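You operate a simulated robot arm through the tools that you are given. There is no shell and no other tool.

You are at the controls of a simulated two-armed robot. One attempt, no reset.

TASK
Plug the sink, run cold water to the line, wash the green pot in it and let the water out.
Fine: the level stands within the thick blue line; pot upright on the drainer, plug back where it lay. Set down upright: what you pick out, long-stemmed sink plug. What is to be rubbed or washed off counts as gone when no trace of it is left.

Only the result counts: the job must be done as asked and must still hold three seconds after the hand-in. Knocking over, shifting, dropping, spilling or breaking anything else fails it.

THE ROBOT
Two 7-joint arms with two-finger parallel grippers on one trunk that stands fixed in place. Base frame: the origin is at the foot of the trunk, x ahead of it, y to its left, z up; the work surface is at about z = 880. Lengths are in mm, angles in rad, forces in N, time in s.
The left shoulder is at [70, 163, 1270], the right one opposite. With the tool pointing down near the work surface each hand reaches from about 380 to 880 mm from the base axis, measured 20 degrees to its own side. Payload 3.43 kg a hand.
The tool frame of a hand sits at the grasp point between the pads (the TCP): z along the fingers, y along the line on which they close. The tips reach 34 mm beyond it. Largest opening 128 mm; finger width 24, thickness 12; the body of the gripper, 48 by 130 mm, starts 96 mm behind the TCP.
Orientation is that of the tool frame in the base frame, as a unit quaternion [x, y, z, w]. With the fingers straight down and closing along the base's y, the tool's x points along the base's -x, its y along +y and its z along -z.

THE INTERFACE
- The arms move only by the tool drive_tool. It takes "left_increments", "right_increments" or both (then of equal length, played together; a hand with none holds still); each is a list of rows, each a list of 3 entries, a list of its own where there are three numbers: the shift along the base's x, y, z in units of 400 mm (1.0 is 400 mm), then the turn, a rotation vector about the base's x, y, z in units of 60 degrees (1.0 is 60 degrees), then the opening, from 0 (shut) to 1 (fully open). In form: [[[dx, dy, dz], [wx, wy, wz], claw], ...]. A call has 1 to 20 rows; each row is the pose to reach, as a shift and turn from the pose commanded when the call began. A call with a number of a shift or a turn outside -1 to 1 is refused whole. Rows are played at 5 a second. More than 50 mm and 0.15 rad between two rows, or a gripper value outside its range, and nothing of the call is played. Where a pose cannot be reached the arm comes as near as it can. A force on the tool above 40 N (or 10 N above the force at the start of the call, whichever is more), or a blocked arm, ends the call early, and 0.2 s more pass. The fingers move at their own pace (about 153 mm/s each) and stop on an object; they squeeze with about 23 N. The grip force told is the motor's: it shows also when the fingers shut on nothing. Time passes only in rows, and 0.2 s behind the last, so rows that repeat a pose let the fingers close. The reply holds the time, the measured pose of the TCP, the force on the tool along the base axes, the opening and the grip force, in the units named above and with some noise, with the torque about the TCP (base axes, N m) and any sound that the robot's microphone picked up.
- Cameras (640 x 400 px; columns grow to the right, rows downward): "scene" is now at [126.9, -33.8, 1474.5]; the picture's right is [-0.55, -0.83, 0.00], its down [-0.58, 0.38, -0.72] and it looks along [0.60, -0.40, -0.70] (base axes); focal length 284 px, centre (320, 200). "left" rides on the left gripper at [76, 11, -160] in its tool frame; the picture's right is [-0.15, 0.99, 0.00], its down [-0.88, -0.13, -0.46] and it looks along [-0.45, -0.07, 0.89] (tool axes); focal length 234 px, centre (320, 200). "right" rides on the right gripper at [76, -11, -160] in its tool frame; the picture's right is [0.15, 0.99, 0.00], its down [-0.88, 0.13, -0.46] and it looks along [-0.45, 0.07, 0.89] (tool axes); focal length 234 px, centre (320, 200). There is no depth. A picture from a camera that has moved, and an enlarged one, comes with that camera's place and axes in the base frame and with its lens. The place of the scene camera against the robot may be out by one fixed shift of up to 25 mm in any direction.
- grab_frame(camera): a new picture of that camera. It takes no simulated time.
- move_column(by): slides the trunk up (or, below 0, down) by that many mm; the arms and the scene camera ride with it, the base frame stays. It gives what a move gives, with no picture.
- aim_head(pan, tilt): turns the head with the scene camera to pan (to the left, within 1.501 rad either way) and tilt (down, from -0.506 to 1.204), counted from straight ahead of the robot. It gives what a move gives.
- enlarge(camera, box): a new picture of the part [left, top, right, bottom] of that camera's present view, enlarged. It takes no simulated time.
- hand_in(): hands the job in; it is judged then, once.

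Nothing tells you positions but the pictures and the camera data. Unless the task says otherwise, let go and move clear before handing in.

The tools are called after "Emit:" by a JSON object that holds its "op" and its "data". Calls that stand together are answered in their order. drive_tool: Moves the arms, as the interface text tells. Its arguments: {"type":"object","properties":{"left_increments":{"type":"array","items":{"type":"array"}},"right_increments":{"type":"array","items":{"type":"array"}}},"required":[]} The other tools are called the same way: move_column (by) slides the trunk up or down; aim_head (pan, tilt) turns the head that bears the scene camera; grab_frame (camera) takes a picture; enlarge (camera, box) takes an enlarged picture of a part of a camera's view; hand_in () hands the job in.

At the start:

```text
time_s: 0.0
left_position: [671.7, -60.4, 1220.5]
left_tool_rot: [-0.001, 1.0, -0.001, 0.001]
left_contact_force: [0.2, -0.5, 0.5]
left_wrist_torque: [0.01, 0.01, 0.01]
left_width: 127.9
left_grasp_force: 0.1
right_position: [413.6, -436.6, 1200.7]
right_tool_rot: [0.001, 1.0, -0.001, -0.001]
right_contact_force: [0.5, 0.4, 0.4]
right_wrist_torque: [-0.02, 0.01, -0.02]
right_width: 127.9
right_grasp_force: 0.0
trunk travel left (down, up): [-750.0, 190.0]
head pan, tilt: [-0.583, 0.77]
```

scene: 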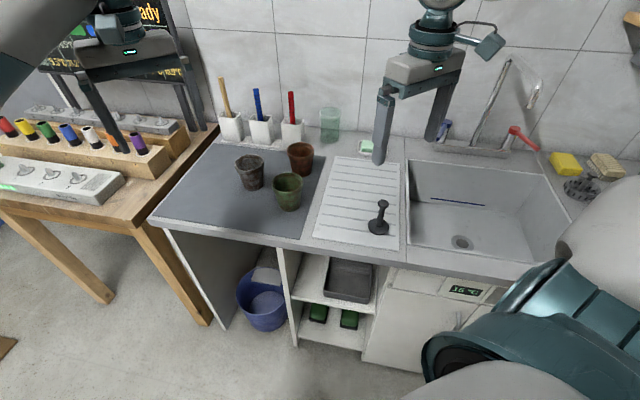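
right: 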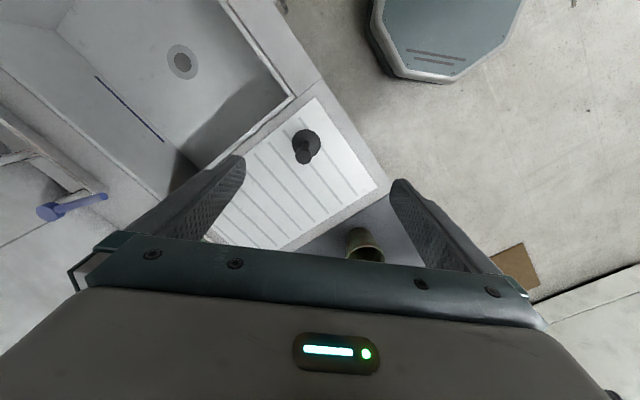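
left: 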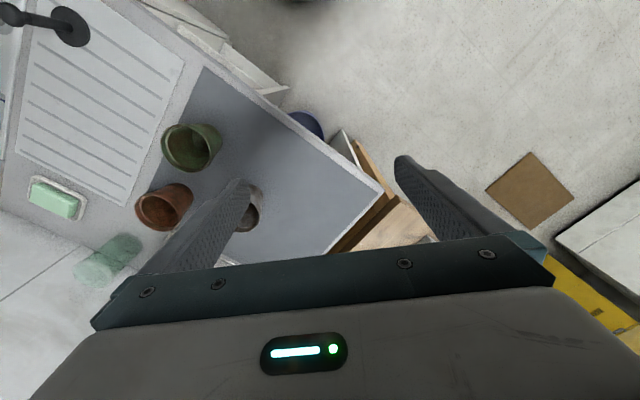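

I see a kitchen counter with three pots on a grey mat, a drainer with the long-stemmed plug, a sink with a blue line, and a faucet with blue and red levers. First I'll look closer at each of these.

Emit:
{"op": "enlarge", "data": {"camera": "scene", "box": [380, 60, 640, 280]}}

Emit:
{"op": "enlarge", "data": {"camera": "scene", "box": [200, 70, 420, 250]}}

Emit:
{"op": "enlarge", "data": {"camera": "right", "box": [0, 0, 400, 270]}}

```text
1.82 times, centred on (510, 170) of scene
camera zoom: at [126.9, -33.8, 1474.5], right [-0.55, -0.83, 0.0], down [-0.58, 0.38, -0.72], along [0.6, -0.4, -0.7], focal length 517 px, centre (-26, 254)
```

zoom: 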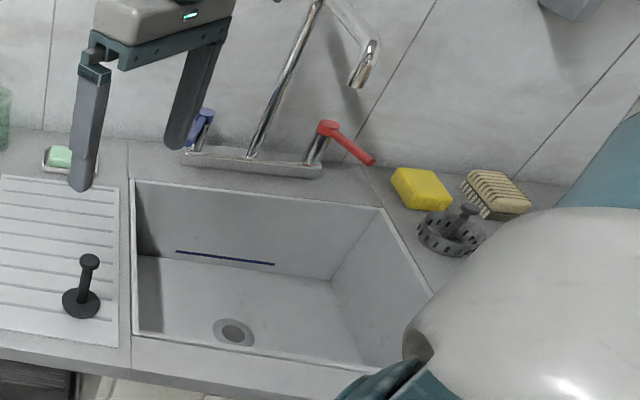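

```text
2.22 times, centred on (310, 160) of scene
camera zoom: at [126.9, -33.8, 1474.5], right [-0.55, -0.83, 0.0], down [-0.58, 0.38, -0.72], along [0.6, -0.4, -0.7], focal length 631 px, centre (342, 289)
```

zoom: 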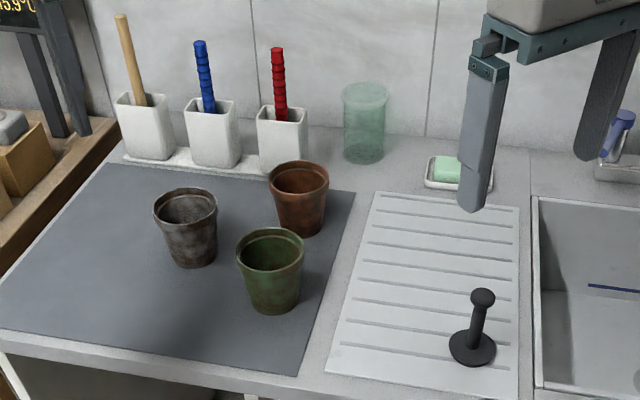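

```text
1.48 times, centred on (200, 135) of right
camera zoom: at [337.5, -446.4, 1360.4], right [-0.14, 0.99, 0.0], down [0.88, 0.13, 0.46], along [0.45, 0.07, -0.89], focal length 347 px, centre (498, 296)
```

zoom: 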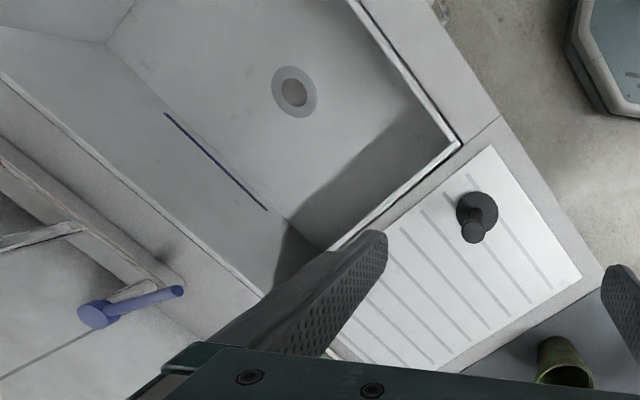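

The counter runs obliquely to the robot, with the pots ahead, the plug near (455, -455), and the sink further right. I'll take the left arm out of the way and move the right arm over the plug to look at it.

Emit:
{"op": "drive_tool", "data": {"left_increments": [[[-0.07, 0.09, 0], [0, 0, 0], 1], [[-0.14, 0.18, 0], [0, 0, 0], 1], [[-0.21, 0.27, 0], [0, 0, 0], 1], [[-0.28, 0.36, 0], [0, 0, 0], 1], [[-0.35, 0.45, 0], [0, 0, 0], 1], [[-0.42, 0.54, 0], [0, 0, 0], 1], [[-0.49, 0.63, 0], [0, 0, 0], 1], [[-0.56, 0.72, 0], [0, 0, 0], 1]], "right_increments": [[[0.0, -0.1, 0], [0, 0, 0], 1], [[0.0, -0.2, 0], [0, 0, 0], 1], [[0.0, -0.3, 0], [0, 0, 0], 1], [[0, -0.4, 0], [0, 0, 0], 1], [[0, -0.5, 0], [0, 0, 0], 1], [[0, -0.6, 0], [0, 0, 0], 1], [[0, -0.6, 0], [0, 0, 0], 1], [[0, -0.6, 0], [0, 0, 0], 1]]}}

Emit:
{"op": "grab_frame", "data": {"camera": "scene"}}

Emit:
{"op": "grab_frame", "data": {"camera": "right"}}

Emit:
{"op": "grab_frame", "data": {"camera": "left"}}

```text
time_s: 1.8
left_position: [446.0, 228.7, 1218.7]
left_tool_rot: [-0.001, 1.0, -0.002, 0.001]
left_contact_force: [0.2, 0.5, -0.2]
left_wrist_torque: [-0.02, 0.01, 0.03]
left_width: 128.1
left_grasp_force: 0.2
right_position: [415.8, -674.9, 1201.8]
right_tool_rot: [0.001, 1.0, -0.001, 0.001]
right_contact_force: [-1.2, 0.0, 0.4]
right_wrist_torque: [0.01, -0.02, -0.04]
right_width: 127.7
right_grasp_force: 0.0
trunk travel left (down, up): [-750.0, 190.0]
head pan, tilt: [-0.583, 0.77]
```

```text
taken
camera scene: at [125.0, -31.5, 1474.8], right [-0.55, -0.83, 0.0], down [-0.58, 0.38, -0.72], along [0.6, -0.4, -0.69], focal length 284 px, centre (320, 200)
```

scene: 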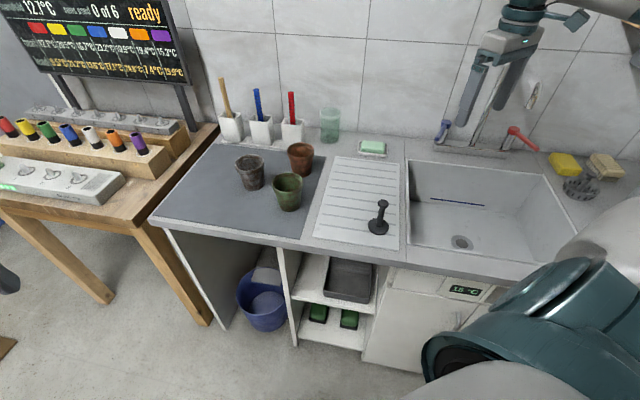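

```text
taken
camera right: at [338.7, -684.7, 1362.4], right [-0.14, 0.99, 0.0], down [0.88, 0.13, 0.46], along [0.45, 0.06, -0.89], focal length 234 px, centre (320, 200)
```

right: 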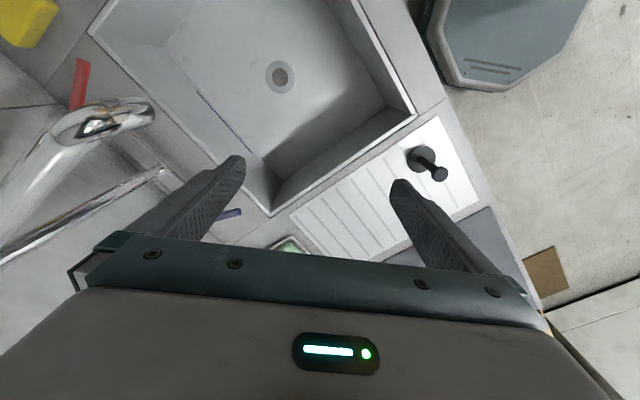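

```text
taken
camera left: at [369.5, 238.6, 1378.9], right [0.15, 0.99, 0.0], down [0.88, -0.13, 0.46], along [0.45, -0.07, -0.89], focal length 234 px, centre (320, 200)
```

left: 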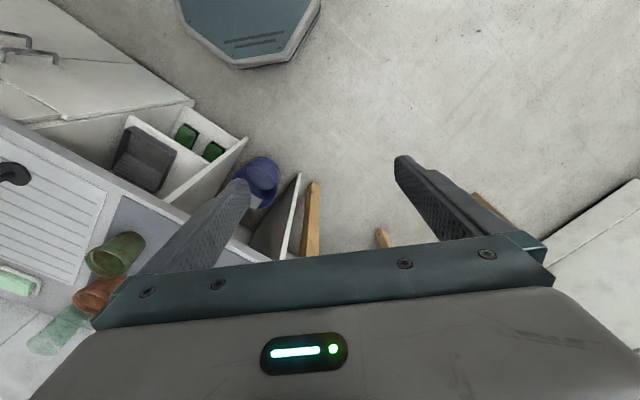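

Emit:
{"op": "enlarge", "data": {"camera": "scene", "box": [410, 60, 570, 160]}}

Emit:
{"op": "enlarge", "data": {"camera": "scene", "box": [400, 150, 560, 250]}}

Emit:
{"op": "enlarge", "data": {"camera": "scene", "box": [0, 0, 240, 150]}}

Emit:
{"op": "enlarge", "data": {"camera": "right", "box": [0, 0, 320, 250]}}

```text
4.00 times, centred on (490, 110) of scene
camera zoom: at [125.0, -31.5, 1474.8], right [-0.55, -0.83, 0.0], down [-0.58, 0.38, -0.72], along [0.6, -0.4, -0.69], focal length 1137 px, centre (-360, 560)
```

zoom: 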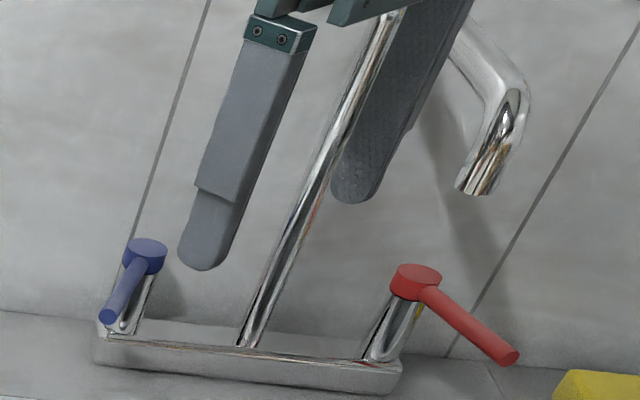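

```text
4.00 times, centred on (480, 200) of scene
camera zoom: at [125.0, -31.5, 1474.8], right [-0.55, -0.83, 0.0], down [-0.58, 0.38, -0.72], along [0.6, -0.4, -0.69], focal length 1137 px, centre (-320, 200)
```

zoom: 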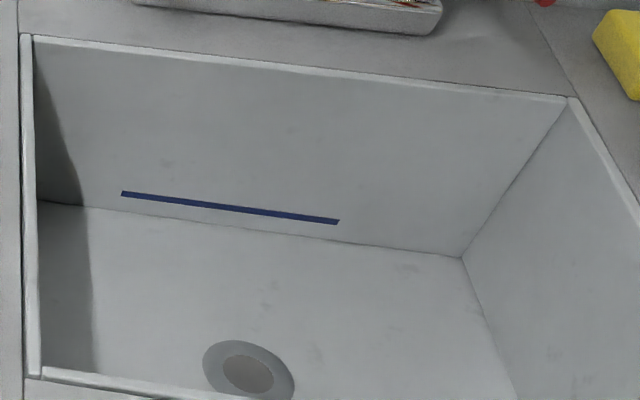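

```text
2.67 times, centred on (120, 75) of scene
camera zoom: at [125.0, -31.5, 1474.8], right [-0.55, -0.83, 0.0], down [-0.58, 0.38, -0.72], along [0.6, -0.4, -0.69], focal length 758 px, centre (853, 533)
```

zoom: 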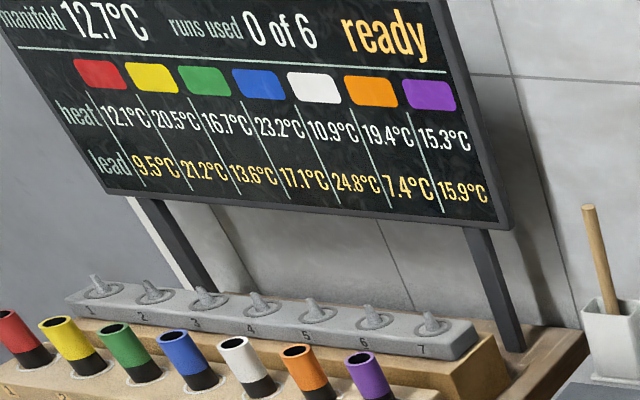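

```text
1.60 times, centred on (160, 125) of right
camera zoom: at [338.7, -684.7, 1362.4], right [-0.14, 0.99, 0.0], down [0.88, 0.13, 0.46], along [0.45, 0.06, -0.89], focal length 375 px, centre (576, 320)
```

zoom: 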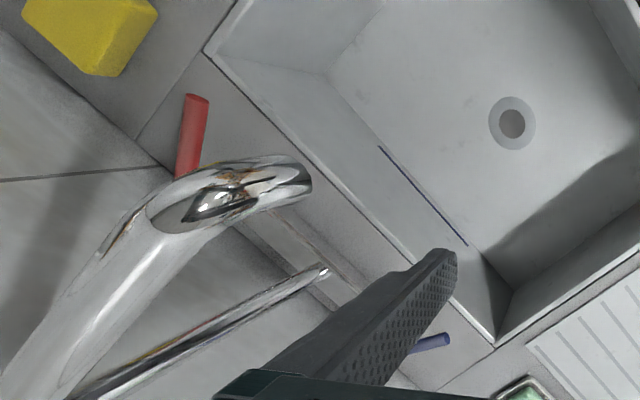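

Emit:
{"op": "enlarge", "data": {"camera": "scene", "box": [225, 130, 335, 220]}}

Emit:
{"op": "enlarge", "data": {"camera": "scene", "box": [340, 190, 420, 250]}}

Emit:
{"op": "enlarge", "data": {"camera": "scene", "box": [430, 270, 510, 320]}}

Emit:
{"op": "enlarge", "data": {"camera": "left", "box": [60, 210, 180, 330]}}

```text
4.44 times, centred on (280, 175) of scene
camera zoom: at [125.0, -31.5, 1474.8], right [-0.55, -0.83, 0.0], down [-0.58, 0.38, -0.72], along [0.6, -0.4, -0.69], focal length 1263 px, centre (498, 311)
```

zoom: 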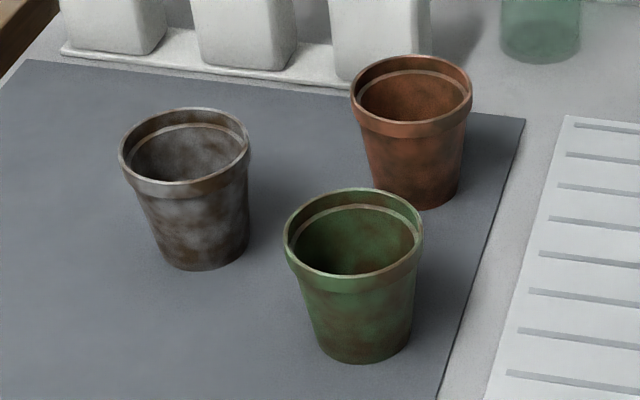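

```text
6.67 times, centred on (380, 220) of scene
camera zoom: at [125.0, -31.5, 1474.8], right [-0.55, -0.83, 0.0], down [-0.58, 0.38, -0.72], along [0.6, -0.4, -0.69], focal length 1894 px, centre (-80, 67)
```

zoom: 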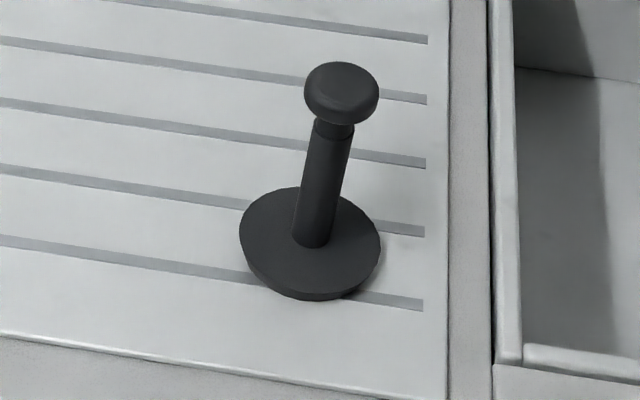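

```text
8.00 times, centred on (470, 295) of scene
camera zoom: at [125.0, -31.5, 1474.8], right [-0.55, -0.83, 0.0], down [-0.58, 0.38, -0.72], along [0.6, -0.4, -0.69], focal length 2273 px, centre (-880, -560)
```

zoom: 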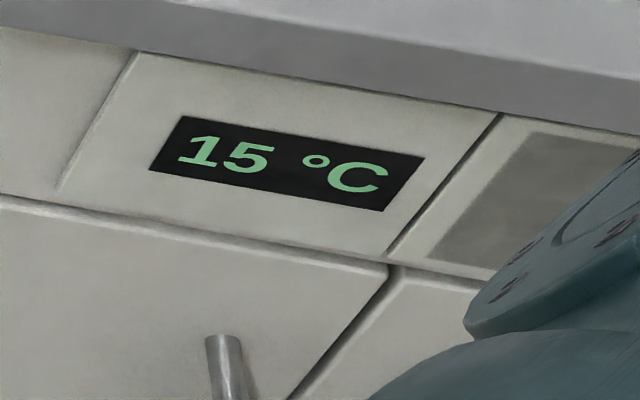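

```text
3.33 times, centred on (120, 270) of left
camera zoom: at [369.5, 238.6, 1378.9], right [0.15, 0.99, 0.0], down [0.88, -0.13, 0.46], along [0.45, -0.07, -0.89], focal length 781 px, centre (987, -33)
```

zoom: 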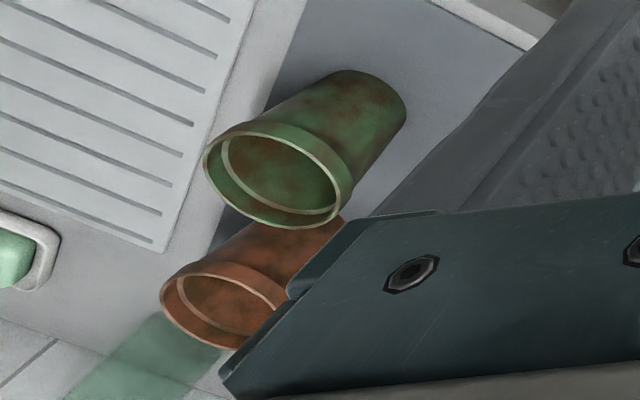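

The plug stands at about (454, -457), knob top near z 985, and the drain is at about (350, -785, 700) below the spout tip. I'll turn the right tool 45° about vertical, lean it 20° toward the front, and hover over the plug.

Emit:
{"op": "drive_tool", "data": {"right_increments": [[[0.012, 0.068, -0.035], [-0.0164, -0.0395, -0.0928], 1], [[0.024, 0.137, -0.069], [-0.0327, -0.079, -0.1856], 1], [[0.037, 0.205, -0.104], [-0.0491, -0.1185, -0.2784], 1], [[0.049, 0.274, -0.139], [-0.0654, -0.158, -0.3712], 1], [[0.061, 0.342, -0.173], [-0.0818, -0.1974, -0.4639], 1], [[0.073, 0.411, -0.208], [-0.0981, -0.2369, -0.5567], 1], [[0.085, 0.479, -0.243], [-0.1145, -0.2764, -0.6495], 1], [[0.0975, 0.5475, -0.2775], [-0.1308, -0.3159, -0.7423], 1], [[0.0975, 0.5475, -0.2775], [-0.1308, -0.3159, -0.7423], 1]]}}

Emit:
{"op": "grab_frame", "data": {"camera": "right"}}

Emit:
{"op": "grab_frame", "data": {"camera": "scene"}}

```text
time_s: 3.8
left_position: [447.1, 223.9, 1219.6]
left_tool_rot: [-0.001, 1.0, 0.0, 0.0]
left_contact_force: [0.9, 0.1, 0.5]
left_wrist_torque: [0.01, -0.01, -0.01]
left_width: 127.8
left_grasp_force: 0.0
right_position: [452.2, -457.2, 1088.5]
right_tool_rot: [0.378, 0.909, -0.066, 0.16]
right_contact_force: [-0.5, -0.1, -0.2]
right_wrist_torque: [0.0, -0.04, 0.02]
right_width: 128.1
right_grasp_force: 0.0
trunk travel left (down, up): [-750.0, 190.0]
head pan, tilt: [-0.583, 0.77]
```

```text
taken
camera right: at [354.2, -375.3, 1212.7], right [0.6, 0.8, -0.05], down [0.57, -0.38, 0.73], along [0.56, -0.47, -0.68], focal length 234 px, centre (320, 200)
```

right: 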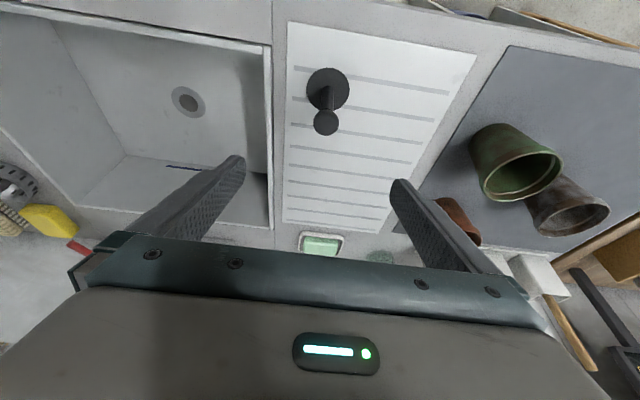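

```text
taken
camera scene: at [126.0, -34.7, 1474.6], right [-0.55, -0.83, 0.0], down [-0.58, 0.38, -0.72], along [0.6, -0.39, -0.7], focal length 284 px, centre (320, 200)
```

scene: 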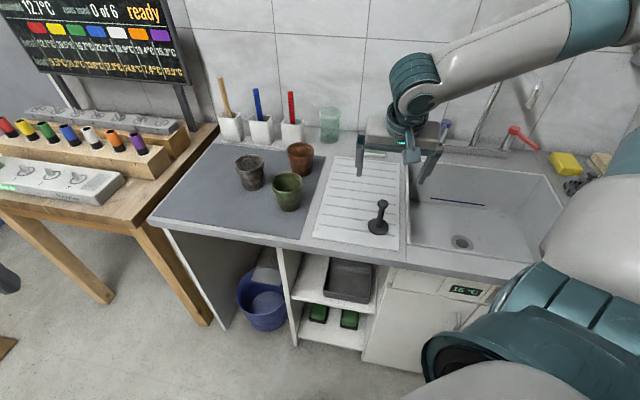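

The plug stays at (454, -458), with the knob centre at about z 978. I'll go down to the knob and grip it.

Emit:
{"op": "drive_tool", "data": {"right_increments": [[[0.001, 0, -0.07], [0, 0, 0], 1], [[0.002, 0, -0.14], [0, 0, 0], 1], [[0.003, 0, -0.21], [0, 0, 0], 1], [[0.003, 0, -0.2775], [0, 0, 0], 1], [[0.003, 0, -0.2775], [0, 0, 0], 1]]}}

Emit:
{"op": "grab_frame", "data": {"camera": "right"}}

Emit:
{"op": "enlarge", "data": {"camera": "scene", "box": [320, 120, 480, 250]}}

```text
time_s: 5.0
left_position: [446.6, 226.5, 1219.9]
left_tool_rot: [-0.001, 1.0, 0.0, 0.001]
left_contact_force: [0.0, 0.5, -0.3]
left_wrist_torque: [-0.02, -0.01, 0.01]
left_width: 127.8
left_grasp_force: 0.0
right_position: [455.5, -456.4, 979.1]
right_tool_rot: [0.377, 0.91, -0.067, 0.161]
right_contact_force: [-0.1, 0.2, 0.0]
right_wrist_torque: [0.0, 0.01, -0.01]
right_width: 127.9
right_grasp_force: 0.0
trunk travel left (down, up): [-750.0, 190.0]
head pan, tilt: [-0.583, 0.77]
```

```text
taken
camera right: at [358.0, -374.3, 1102.8], right [0.6, 0.8, -0.05], down [0.57, -0.38, 0.73], along [0.56, -0.47, -0.68], focal length 234 px, centre (320, 200)
```

right: 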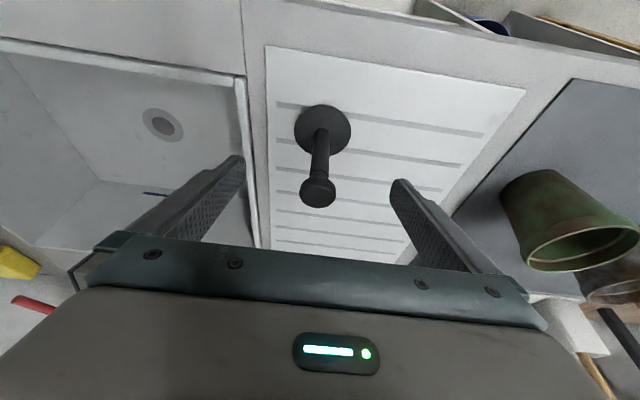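

```text
3.08 times, centred on (400, 185) of scene
camera zoom: at [126.0, -33.6, 1474.6], right [-0.55, -0.83, 0.0], down [-0.58, 0.38, -0.72], along [0.6, -0.4, -0.7], focal length 874 px, centre (74, 246)
```

zoom: 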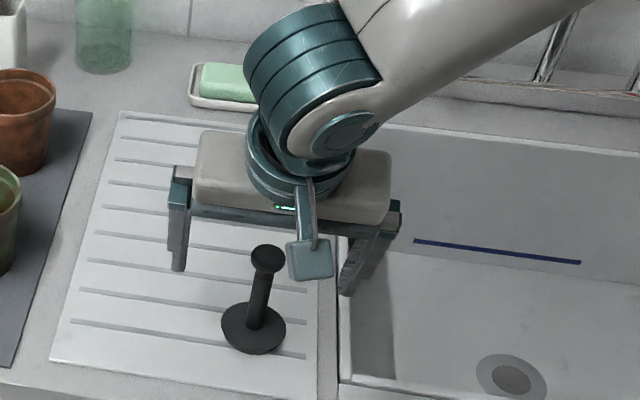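

Emit:
{"op": "drive_tool", "data": {"right_increments": [[[0, 0, 0], [0, 0, 0], 0], [[0, 0, 0], [0, 0, 0], 0], [[0, 0, 0], [0, 0, 0], 0], [[0, 0, 0], [0, 0, 0], 0]]}}

Emit:
{"op": "grab_frame", "data": {"camera": "right"}}

```text
time_s: 6.0
left_position: [447.8, 226.2, 1219.8]
left_tool_rot: [-0.001, 1.0, 0.0, 0.0]
left_contact_force: [-0.8, 0.2, 0.5]
left_wrist_torque: [0.01, -0.02, 0.02]
left_width: 128.0
left_grasp_force: 0.1
right_position: [456.5, -455.6, 977.8]
right_tool_rot: [0.376, 0.91, -0.066, 0.16]
right_contact_force: [-0.4, -0.4, -0.7]
right_wrist_torque: [-0.04, 0.03, 0.0]
right_width: 26.6
right_grasp_force: 23.2
trunk travel left (down, up): [-750.0, 190.0]
head pan, tilt: [-0.583, 0.77]
```

```text
taken
camera right: at [358.5, -374.4, 1102.8], right [0.6, 0.8, -0.05], down [0.57, -0.38, 0.73], along [0.56, -0.47, -0.68], focal length 234 px, centre (320, 200)
```

right: 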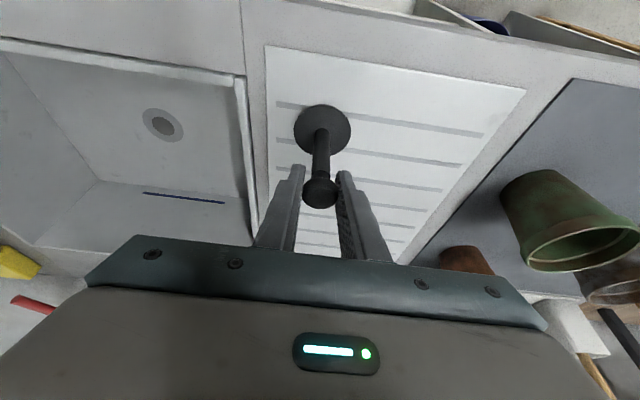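

Knob gripped (26.6 mm). I'll lift the plug and carry it over the drain.

Emit:
{"op": "drive_tool", "data": {"right_increments": [[[0, 0, 0.05], [0, 0, 0], 0], [[0, 0, 0.1], [0, 0, 0], 0], [[0, 0, 0.15], [0, 0, 0], 0], [[0, 0, 0.2], [0, 0, 0], 0], [[-0.026, -0.082, 0.2], [0, 0, 0], 0], [[-0.0525, -0.164, 0.2], [0, 0, 0], 0], [[-0.079, -0.246, 0.2], [0, 0, 0], 0], [[-0.105, -0.328, 0.2], [0, 0, 0], 0], [[-0.131, -0.41, 0.2], [0, 0, 0], 0], [[-0.1575, -0.492, 0.2], [0, 0, 0], 0], [[-0.184, -0.574, 0.2], [0, 0, 0], 0], [[-0.21, -0.656, 0.2], [0, 0, 0], 0], [[-0.236, -0.738, 0.2], [0, 0, 0], 0], [[-0.2625, -0.82, 0.2], [0, 0, 0], 0], [[-0.2625, -0.82, 0.2], [0, 0, 0], 0]]}}

Emit:
{"op": "grab_frame", "data": {"camera": "right"}}

Emit:
{"op": "grab_frame", "data": {"camera": "scene"}}

```text
time_s: 9.2
left_position: [447.3, 225.9, 1217.7]
left_tool_rot: [-0.001, 1.0, 0.0, 0.0]
left_contact_force: [1.1, 0.0, -0.6]
left_wrist_torque: [-0.01, -0.01, 0.0]
left_width: 128.2
left_grasp_force: 0.1
right_position: [349.4, -786.5, 1060.5]
right_tool_rot: [0.378, 0.909, -0.066, 0.16]
right_contact_force: [0.0, 0.4, -0.6]
right_wrist_torque: [0.02, 0.02, 0.03]
right_width: 26.5
right_grasp_force: 22.8
trunk travel left (down, up): [-750.0, 190.0]
head pan, tilt: [-0.583, 0.77]
```

```text
taken
camera right: at [251.8, -703.4, 1184.1], right [0.6, 0.8, -0.05], down [0.57, -0.38, 0.73], along [0.56, -0.47, -0.68], focal length 234 px, centre (320, 200)
```

right: 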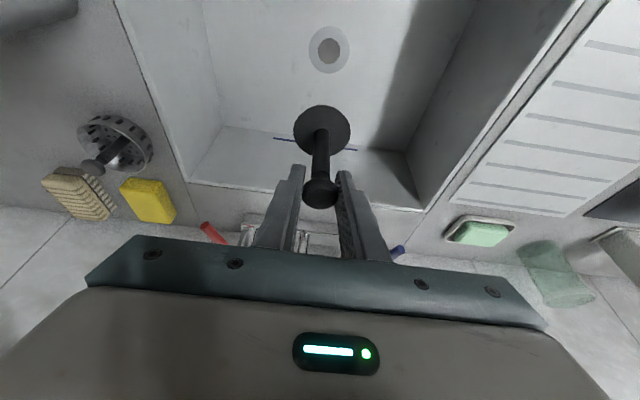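

```text
taken
camera scene: at [127.0, -33.4, 1474.5], right [-0.55, -0.83, 0.0], down [-0.58, 0.38, -0.72], along [0.6, -0.4, -0.7], focal length 284 px, centre (320, 200)
```

scene: 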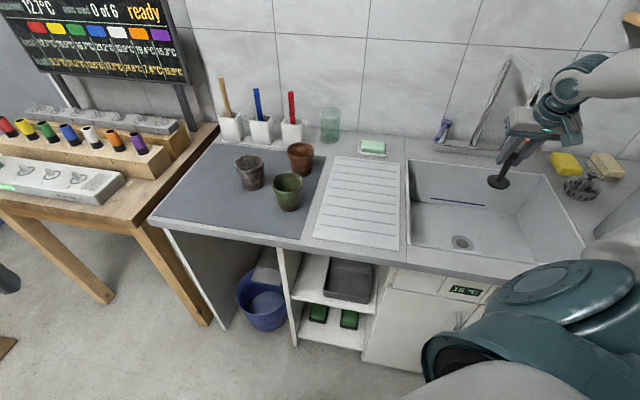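

Emit:
{"op": "drive_tool", "data": {"right_increments": [[[-0.002, 0.002, -0.08], [0, 0, 0], 0], [[-0.004, 0.004, -0.16], [0, 0, 0], 0], [[-0.005, 0.005, -0.24], [0, 0, 0], 0], [[-0.005, 0.005, -0.32], [0, 0, 0], 0], [[-0.005, 0.005, -0.4], [0, 0, 0], 0], [[-0.005, 0.005, -0.48], [0, 0, 0], 0], [[-0.005, 0.005, -0.54], [0, 0, 0], 0], [[-0.005, 0.005, -0.54], [0, 0, 0], 0]]}}

Emit:
{"op": "grab_frame", "data": {"camera": "right"}}

Emit:
{"op": "grab_frame", "data": {"camera": "scene"}}

```text
time_s: 11.0
left_position: [447.6, 226.5, 1219.1]
left_tool_rot: [-0.001, 1.0, 0.0, 0.001]
left_contact_force: [0.3, 0.3, -0.3]
left_wrist_torque: [-0.04, -0.02, 0.02]
left_width: 128.0
left_grasp_force: 0.1
right_position: [346.4, -782.6, 845.5]
right_tool_rot: [0.377, 0.909, -0.067, 0.161]
right_contact_force: [0.5, -0.1, -0.9]
right_wrist_torque: [-0.01, 0.01, 0.01]
right_width: 26.6
right_grasp_force: 22.6
trunk travel left (down, up): [-750.0, 190.0]
head pan, tilt: [-0.583, 0.77]
```

```text
taken
camera right: at [248.0, -700.5, 969.4], right [0.6, 0.8, -0.05], down [0.57, -0.38, 0.73], along [0.56, -0.47, -0.68], focal length 234 px, centre (320, 200)
```

right: 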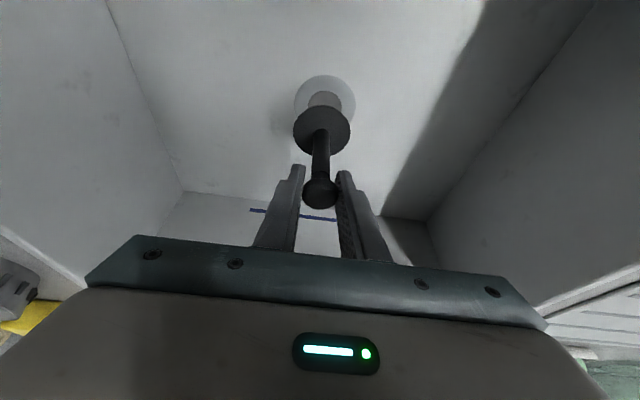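

```text
taken
camera scene: at [126.5, -33.4, 1474.6], right [-0.55, -0.83, 0.0], down [-0.58, 0.38, -0.72], along [0.6, -0.4, -0.7], focal length 284 px, centre (320, 200)
```

scene: 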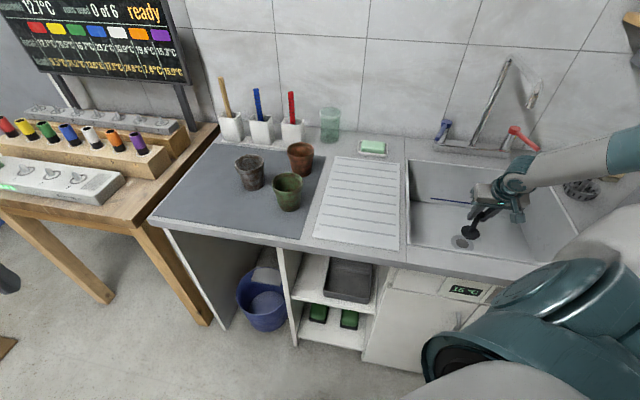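

Emit:
{"op": "drive_tool", "data": {"right_increments": [[[-0.003, 0.003, -0.03], [0, 0, 0], 0], [[-0.004, 0.004, -0.06], [0, 0, 0], 0], [[-0.004, 0.004, -0.075], [0, 0, 0], 0], [[-0.004, 0.004, -0.075], [0, 0, 0], 0]]}}

Emit:
{"op": "enlarge", "data": {"camera": "right", "box": [240, 60, 400, 160]}}

Emit:
{"op": "enlarge", "data": {"camera": "scene", "box": [400, 180, 560, 280]}}

```text
time_s: 12.0
left_position: [448.3, 225.7, 1218.3]
left_tool_rot: [-0.001, 1.0, 0.0, 0.0]
left_contact_force: [-0.2, 0.3, 0.0]
left_wrist_torque: [0.01, 0.0, -0.04]
left_width: 127.9
left_grasp_force: 0.0
right_position: [344.9, -781.7, 813.3]
right_tool_rot: [0.378, 0.91, -0.066, 0.16]
right_contact_force: [-0.5, -0.5, -1.4]
right_wrist_torque: [-0.02, 0.02, 0.0]
right_width: 26.5
right_grasp_force: 22.9
trunk travel left (down, up): [-750.0, 190.0]
head pan, tilt: [-0.583, 0.77]
```

```text
4.00 times, centred on (320, 110) of right
camera zoom: at [247.5, -698.7, 937.8], right [0.6, 0.8, -0.05], down [0.57, -0.38, 0.73], along [0.56, -0.47, -0.68], focal length 937 px, centre (320, 560)
```

zoom: 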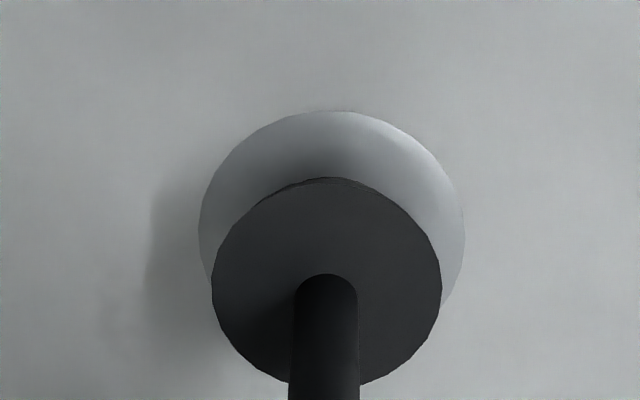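

```text
4.00 times, centred on (480, 230) of scene
camera zoom: at [126.7, -33.9, 1474.5], right [-0.55, -0.83, 0.0], down [-0.58, 0.38, -0.72], along [0.6, -0.4, -0.7], focal length 1137 px, centre (-320, 80)
```

zoom: 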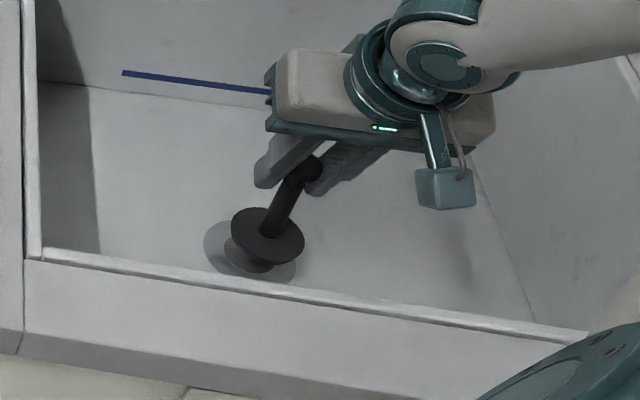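

Emit:
{"op": "drive_tool", "data": {"right_increments": [[[0, 0, -0.015], [0, 0, 0], 0], [[0, 0, -0.03], [0, 0, 0], 0], [[0, 0, -0.03], [0, 0, 0], 0]]}}

Emit:
{"op": "enlarge", "data": {"camera": "right", "box": [240, 60, 400, 160]}}

Emit:
{"op": "enlarge", "data": {"camera": "scene", "box": [430, 210, 510, 260]}}

```text
time_s: 12.8
left_position: [448.6, 226.9, 1217.6]
left_tool_rot: [-0.001, 1.0, 0.0, 0.001]
left_contact_force: [0.9, 0.2, 0.0]
left_wrist_torque: [0.02, 0.02, 0.0]
left_width: 127.9
left_grasp_force: 0.1
right_position: [346.2, -781.4, 800.5]
right_tool_rot: [0.378, 0.91, -0.067, 0.16]
right_contact_force: [0.7, 0.1, -0.7]
right_wrist_torque: [-0.01, 0.02, -0.02]
right_width: 26.6
right_grasp_force: 22.6
trunk travel left (down, up): [-750.0, 190.0]
head pan, tilt: [-0.583, 0.77]
```

```text
4.00 times, centred on (320, 110) of right
camera zoom: at [247.9, -699.0, 924.6], right [0.6, 0.8, -0.05], down [0.57, -0.38, 0.73], along [0.56, -0.47, -0.68], focal length 937 px, centre (320, 560)
```

zoom: 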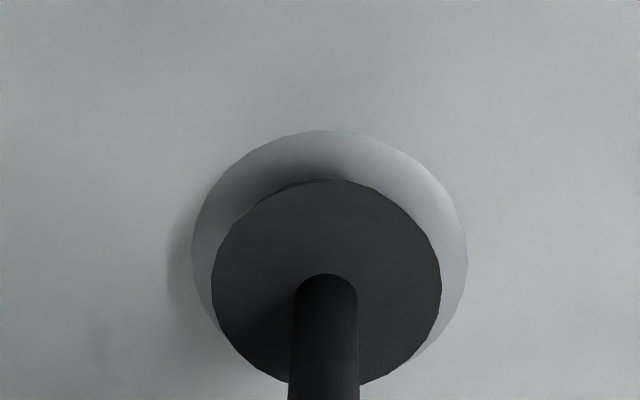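

```text
8.00 times, centred on (470, 235) of scene
camera zoom: at [126.7, -33.7, 1474.6], right [-0.55, -0.83, 0.0], down [-0.58, 0.38, -0.72], along [0.6, -0.4, -0.7], focal length 2273 px, centre (-880, -80)
```

zoom: 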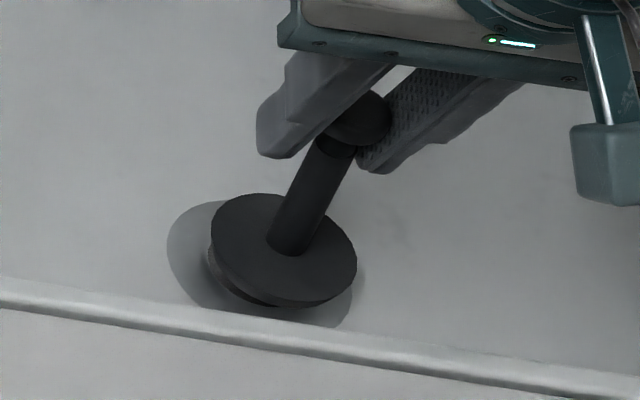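

Emit:
{"op": "drive_tool", "data": {"right_increments": [[[0, 0, -0.006], [0, 0, 0], 0], [[0, 0, -0.0125], [0, 0, 0], 0], [[0, 0, -0.0125], [0, 0, 0], 0]]}}

Emit:
{"op": "drive_tool", "data": {"right_increments": [[[0, 0, -0.003], [0, 0, 0], 0], [[0, 0, -0.006], [0, 0, 0], 0], [[0, 0, -0.006], [0, 0, 0], 0]]}}

Emit:
{"op": "enlarge", "data": {"camera": "right", "box": [240, 60, 400, 160]}}

Emit:
{"op": "enlarge", "data": {"camera": "scene", "box": [430, 210, 510, 260]}}

```text
time_s: 13.6
left_position: [447.9, 225.2, 1219.5]
left_tool_rot: [-0.001, 1.0, 0.0, 0.0]
left_contact_force: [0.1, -0.4, 0.3]
left_wrist_torque: [0.0, -0.01, -0.01]
left_width: 127.8
left_grasp_force: 0.0
right_position: [346.6, -781.7, 794.6]
right_tool_rot: [0.377, 0.91, -0.067, 0.16]
right_contact_force: [0.3, -0.2, -0.9]
right_wrist_torque: [-0.01, 0.01, -0.01]
right_width: 26.2
right_grasp_force: 22.5
trunk travel left (down, up): [-750.0, 190.0]
head pan, tilt: [-0.583, 0.77]
```

```text
time_s: 14.4
left_position: [447.7, 226.8, 1218.2]
left_tool_rot: [-0.001, 1.0, 0.0, 0.001]
left_contact_force: [0.0, -0.1, -0.1]
left_wrist_torque: [0.04, -0.01, 0.0]
left_width: 128.1
left_grasp_force: 0.0
right_position: [345.4, -781.9, 792.5]
right_tool_rot: [0.377, 0.91, -0.066, 0.16]
right_contact_force: [-0.2, -1.4, -1.0]
right_wrist_torque: [0.01, 0.01, 0.02]
right_width: 26.4
right_grasp_force: 22.7
trunk travel left (down, up): [-750.0, 190.0]
head pan, tilt: [-0.583, 0.77]
```

```text
4.00 times, centred on (320, 110) of right
camera zoom: at [247.7, -699.6, 917.0], right [0.6, 0.8, -0.05], down [0.57, -0.38, 0.73], along [0.56, -0.47, -0.68], focal length 937 px, centre (320, 560)
```

zoom: 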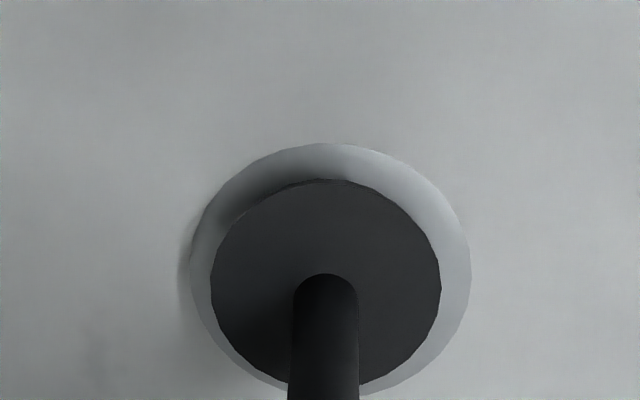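

```text
8.00 times, centred on (470, 235) of scene
camera zoom: at [126.8, -33.8, 1474.6], right [-0.55, -0.83, 0.0], down [-0.58, 0.38, -0.72], along [0.6, -0.4, -0.7], focal length 2273 px, centre (-880, -80)
```

zoom: 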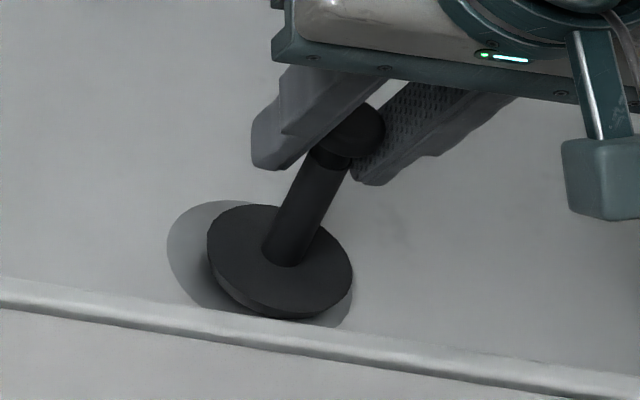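

Emit:
{"op": "drive_tool", "data": {"right_increments": [[[0, 0, -0.005], [0, 0, 0], 0], [[0, 0, -0.01], [0, 0, 0], 0], [[0, 0, -0.01], [0, 0, 0], 0]]}}

```text
time_s: 15.2
left_position: [448.5, 225.5, 1219.2]
left_tool_rot: [-0.002, 1.0, 0.0, -0.001]
left_contact_force: [0.4, 0.0, -0.1]
left_wrist_torque: [-0.04, 0.0, -0.01]
left_width: 128.2
left_grasp_force: 0.0
right_position: [347.4, -781.5, 789.1]
right_tool_rot: [0.378, 0.909, -0.066, 0.161]
right_contact_force: [0.3, -0.3, -0.8]
right_wrist_torque: [-0.05, 0.03, 0.0]
right_width: 26.4
right_grasp_force: 22.8
trunk travel left (down, up): [-750.0, 190.0]
head pan, tilt: [-0.583, 0.77]
```

Emit:
{"op": "drive_tool", "data": {"right_increments": [[[0, 0, -0.005], [0, 0, 0], 0], [[0, 0, -0.01], [0, 0, 0], 0], [[0, 0, -0.01], [0, 0, 0], 0]]}}

Emit:
{"op": "enlarge", "data": {"camera": "right", "box": [240, 60, 400, 160]}}

Emit:
{"op": "enlarge", "data": {"camera": "scene", "box": [430, 210, 510, 260]}}

```text
time_s: 16.0
left_position: [446.7, 224.9, 1218.3]
left_tool_rot: [0.0, 1.0, 0.0, -0.001]
left_contact_force: [-0.1, -0.2, -0.4]
left_wrist_torque: [0.04, -0.01, 0.01]
left_width: 127.9
left_grasp_force: 0.1
right_position: [346.2, -781.1, 785.3]
right_tool_rot: [0.378, 0.909, -0.067, 0.161]
right_contact_force: [-0.4, 0.3, -0.2]
right_wrist_torque: [-0.01, -0.03, 0.0]
right_width: 26.6
right_grasp_force: 22.7
trunk travel left (down, up): [-750.0, 190.0]
head pan, tilt: [-0.583, 0.77]
```

```text
4.00 times, centred on (320, 110) of right
camera zoom: at [248.3, -699.7, 910.0], right [0.6, 0.8, -0.05], down [0.57, -0.38, 0.73], along [0.56, -0.47, -0.68], focal length 937 px, centre (320, 560)
```

zoom: 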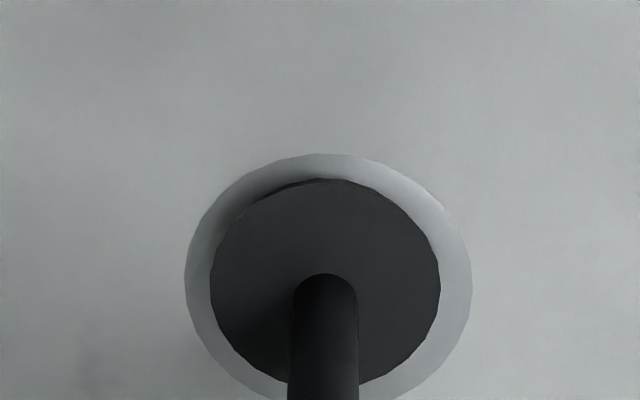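

```text
8.00 times, centred on (470, 235) of scene
camera zoom: at [126.8, -33.8, 1474.5], right [-0.55, -0.83, 0.0], down [-0.58, 0.38, -0.72], along [0.6, -0.4, -0.7], focal length 2273 px, centre (-880, -80)
```

zoom: 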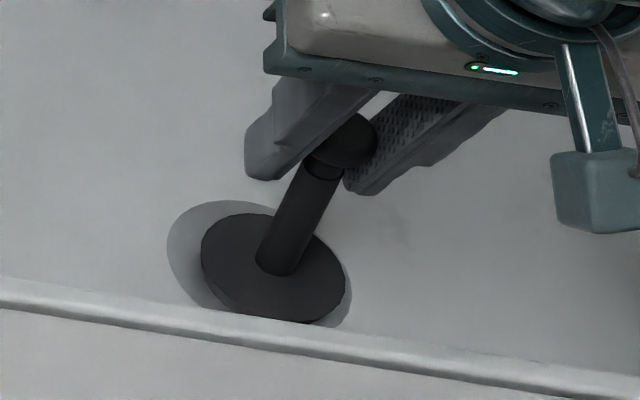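

Emit:
{"op": "drive_tool", "data": {"right_increments": [[[0.006, -0.005, 0.0], [0, 0, 0], 0], [[0.012, -0.009, 0.0], [0, 0, 0], 0], [[0.012, -0.009, -0.005], [0, 0, 0], 0], [[0.012, -0.009, -0.01], [0, 0, 0], 0], [[0.012, -0.009, -0.01], [0, 0, 0], 0]]}}

Emit:
{"op": "enlarge", "data": {"camera": "right", "box": [240, 60, 400, 160]}}

Emit:
{"op": "enlarge", "data": {"camera": "scene", "box": [430, 210, 510, 260]}}

```text
time_s: 17.2
left_position: [443.5, 227.8, 1220.0]
left_tool_rot: [-0.001, 1.0, -0.001, 0.0]
left_contact_force: [0.0, 0.1, -0.5]
left_wrist_torque: [-0.01, 0.02, -0.02]
left_width: 127.9
left_grasp_force: 0.0
right_position: [349.7, -786.8, 787.0]
right_tool_rot: [0.379, 0.908, -0.069, 0.163]
right_contact_force: [-17.5, -13.5, 25.3]
right_wrist_torque: [-0.11, 0.13, 0.01]
right_width: 26.5
right_grasp_force: 23.6
trunk travel left (down, up): [-750.0, 190.0]
head pan, tilt: [-0.583, 0.77]
```

```text
4.00 times, centred on (320, 110) of right
camera zoom: at [251.5, -704.3, 909.4], right [0.6, 0.79, -0.05], down [0.56, -0.38, 0.73], along [0.56, -0.47, -0.68], focal length 937 px, centre (320, 560)
```

zoom: 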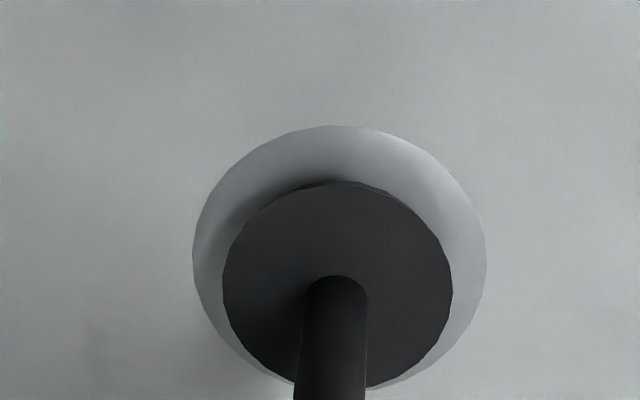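

```text
8.00 times, centred on (470, 235) of scene
camera zoom: at [122.5, -32.0, 1475.2], right [-0.55, -0.83, 0.0], down [-0.58, 0.38, -0.72], along [0.6, -0.4, -0.69], focal length 2273 px, centre (-880, -80)
```

zoom: 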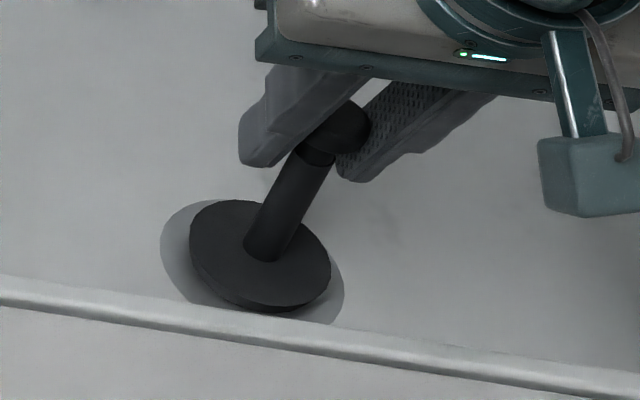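

Contact came with a lateral component, so I'll lift a little and check the alignment.

Emit:
{"op": "drive_tool", "data": {"right_increments": [[[0, 0, 0.01], [0, 0, 0], 0], [[0, 0, 0.025], [0, 0, 0], 0], [[0, 0, 0.025], [0, 0, 0], 0]]}}

Emit:
{"op": "enlarge", "data": {"camera": "right", "box": [240, 60, 400, 160]}}

Emit:
{"op": "enlarge", "data": {"camera": "scene", "box": [430, 210, 510, 260]}}

Emit:
{"op": "grab_frame", "data": {"camera": "scene"}}

```text
time_s: 18.0
left_position: [447.5, 227.3, 1218.4]
left_tool_rot: [-0.002, 1.0, -0.001, 0.0]
left_contact_force: [-0.4, 1.3, -0.1]
left_wrist_torque: [-0.05, 0.04, 0.01]
left_width: 128.1
left_grasp_force: 0.0
right_position: [355.4, -781.1, 790.1]
right_tool_rot: [0.376, 0.91, -0.063, 0.162]
right_contact_force: [-0.4, -0.4, -1.5]
right_wrist_torque: [0.0, -0.06, -0.01]
right_width: 26.7
right_grasp_force: 22.8
trunk travel left (down, up): [-750.0, 190.0]
head pan, tilt: [-0.583, 0.77]
```

```text
4.00 times, centred on (320, 110) of right
camera zoom: at [256.8, -699.9, 914.5], right [0.6, 0.8, -0.04], down [0.56, -0.39, 0.73], along [0.57, -0.46, -0.68], focal length 937 px, centre (320, 560)
```

zoom: 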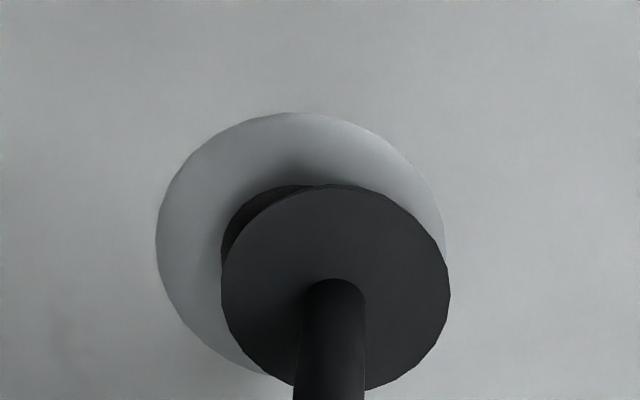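

```text
8.00 times, centred on (470, 235) of scene
camera zoom: at [127.9, -31.4, 1474.5], right [-0.55, -0.84, 0.0], down [-0.58, 0.38, -0.72], along [0.6, -0.39, -0.7], focal length 2273 px, centre (-880, -80)
```

zoom: 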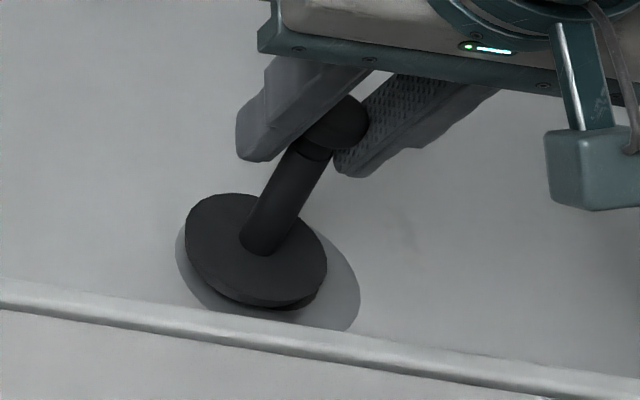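

```text
taken
camera scene: at [127.9, -31.4, 1474.5], right [-0.55, -0.84, 0.0], down [-0.58, 0.38, -0.72], along [0.6, -0.39, -0.7], focal length 284 px, centre (320, 200)
```

scene: 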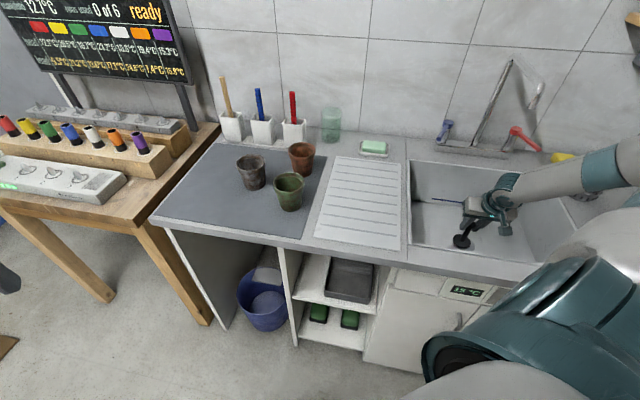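

Emit:
{"op": "drive_tool", "data": {"right_increments": [[[0, 0, 0], [0, 0, 0], 0], [[0, 0, 0], [0, 0, 0], 0]]}}

Emit:
{"op": "enlarge", "data": {"camera": "right", "box": [240, 60, 400, 160]}}

```text
time_s: 18.6
left_position: [448.9, 226.0, 1218.8]
left_tool_rot: [-0.001, 1.0, 0.0, 0.001]
left_contact_force: [0.4, 0.1, 0.0]
left_wrist_torque: [-0.01, 0.0, 0.01]
left_width: 128.0
left_grasp_force: 0.0
right_position: [351.5, -786.6, 790.8]
right_tool_rot: [0.378, 0.909, -0.067, 0.16]
right_contact_force: [0.4, 0.2, -0.9]
right_wrist_torque: [-0.01, 0.01, -0.06]
right_width: 26.5
right_grasp_force: 23.5
trunk travel left (down, up): [-750.0, 190.0]
head pan, tilt: [-0.583, 0.77]
```

```text
4.00 times, centred on (320, 110) of right
camera zoom: at [253.9, -703.2, 914.8], right [0.6, 0.8, -0.05], down [0.57, -0.38, 0.73], along [0.56, -0.47, -0.68], focal length 937 px, centre (320, 560)
```

zoom: 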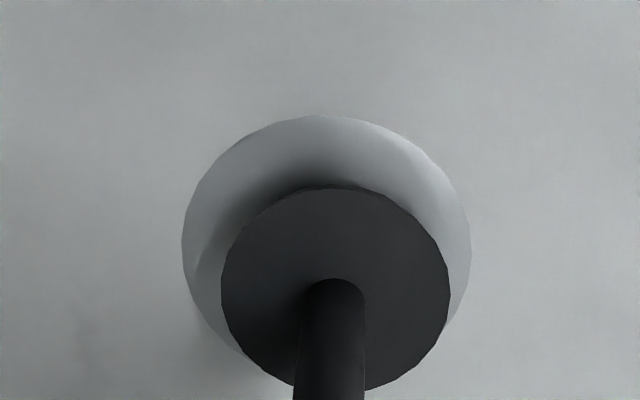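

The plug tilted a degree or so in the grip. I'll look at the forearm's clearance and at the drain from a different head angle.

Emit:
{"op": "aim_head", "data": {"pan": -1.1, "tilt": 0.75}}

Emit:
{"op": "grab_frame", "data": {"camera": "scene"}}

Emit:
{"op": "grab_frame", "data": {"camera": "right"}}

```text
time_s: 19.5
left_position: [448.1, 226.1, 1218.1]
left_tool_rot: [-0.001, 1.0, 0.0, 0.0]
left_contact_force: [0.0, 0.0, 0.4]
left_wrist_torque: [0.02, 0.0, 0.0]
left_width: 128.1
left_grasp_force: 0.1
right_position: [350.4, -787.1, 790.6]
right_tool_rot: [0.378, 0.909, -0.067, 0.16]
right_contact_force: [-1.2, -0.1, -0.1]
right_wrist_torque: [0.02, -0.01, 0.0]
right_width: 26.7
right_grasp_force: 23.0
trunk travel left (down, up): [-750.0, 190.0]
head pan, tilt: [-1.1, 0.75]
```

```text
taken
camera scene: at [95.9, -62.8, 1476.1], right [-0.89, -0.45, 0.0], down [-0.31, 0.61, -0.73], along [0.33, -0.65, -0.68], focal length 284 px, centre (320, 200)
```

scene: 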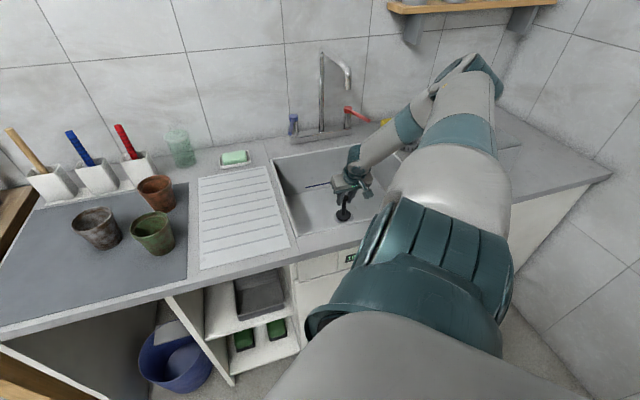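

```text
taken
camera right: at [253.3, -704.3, 914.3], right [0.6, 0.8, -0.05], down [0.57, -0.38, 0.73], along [0.56, -0.47, -0.68], focal length 234 px, centre (320, 200)
```

right: 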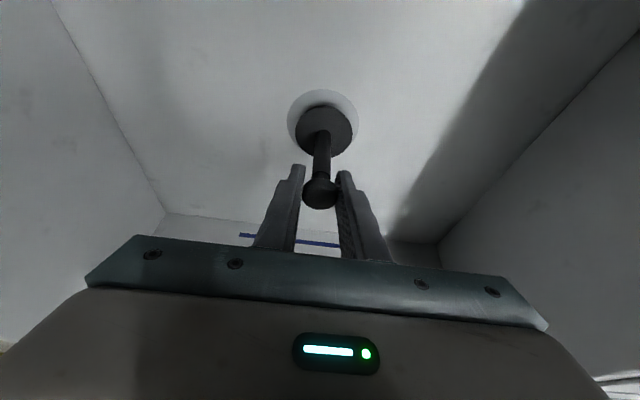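

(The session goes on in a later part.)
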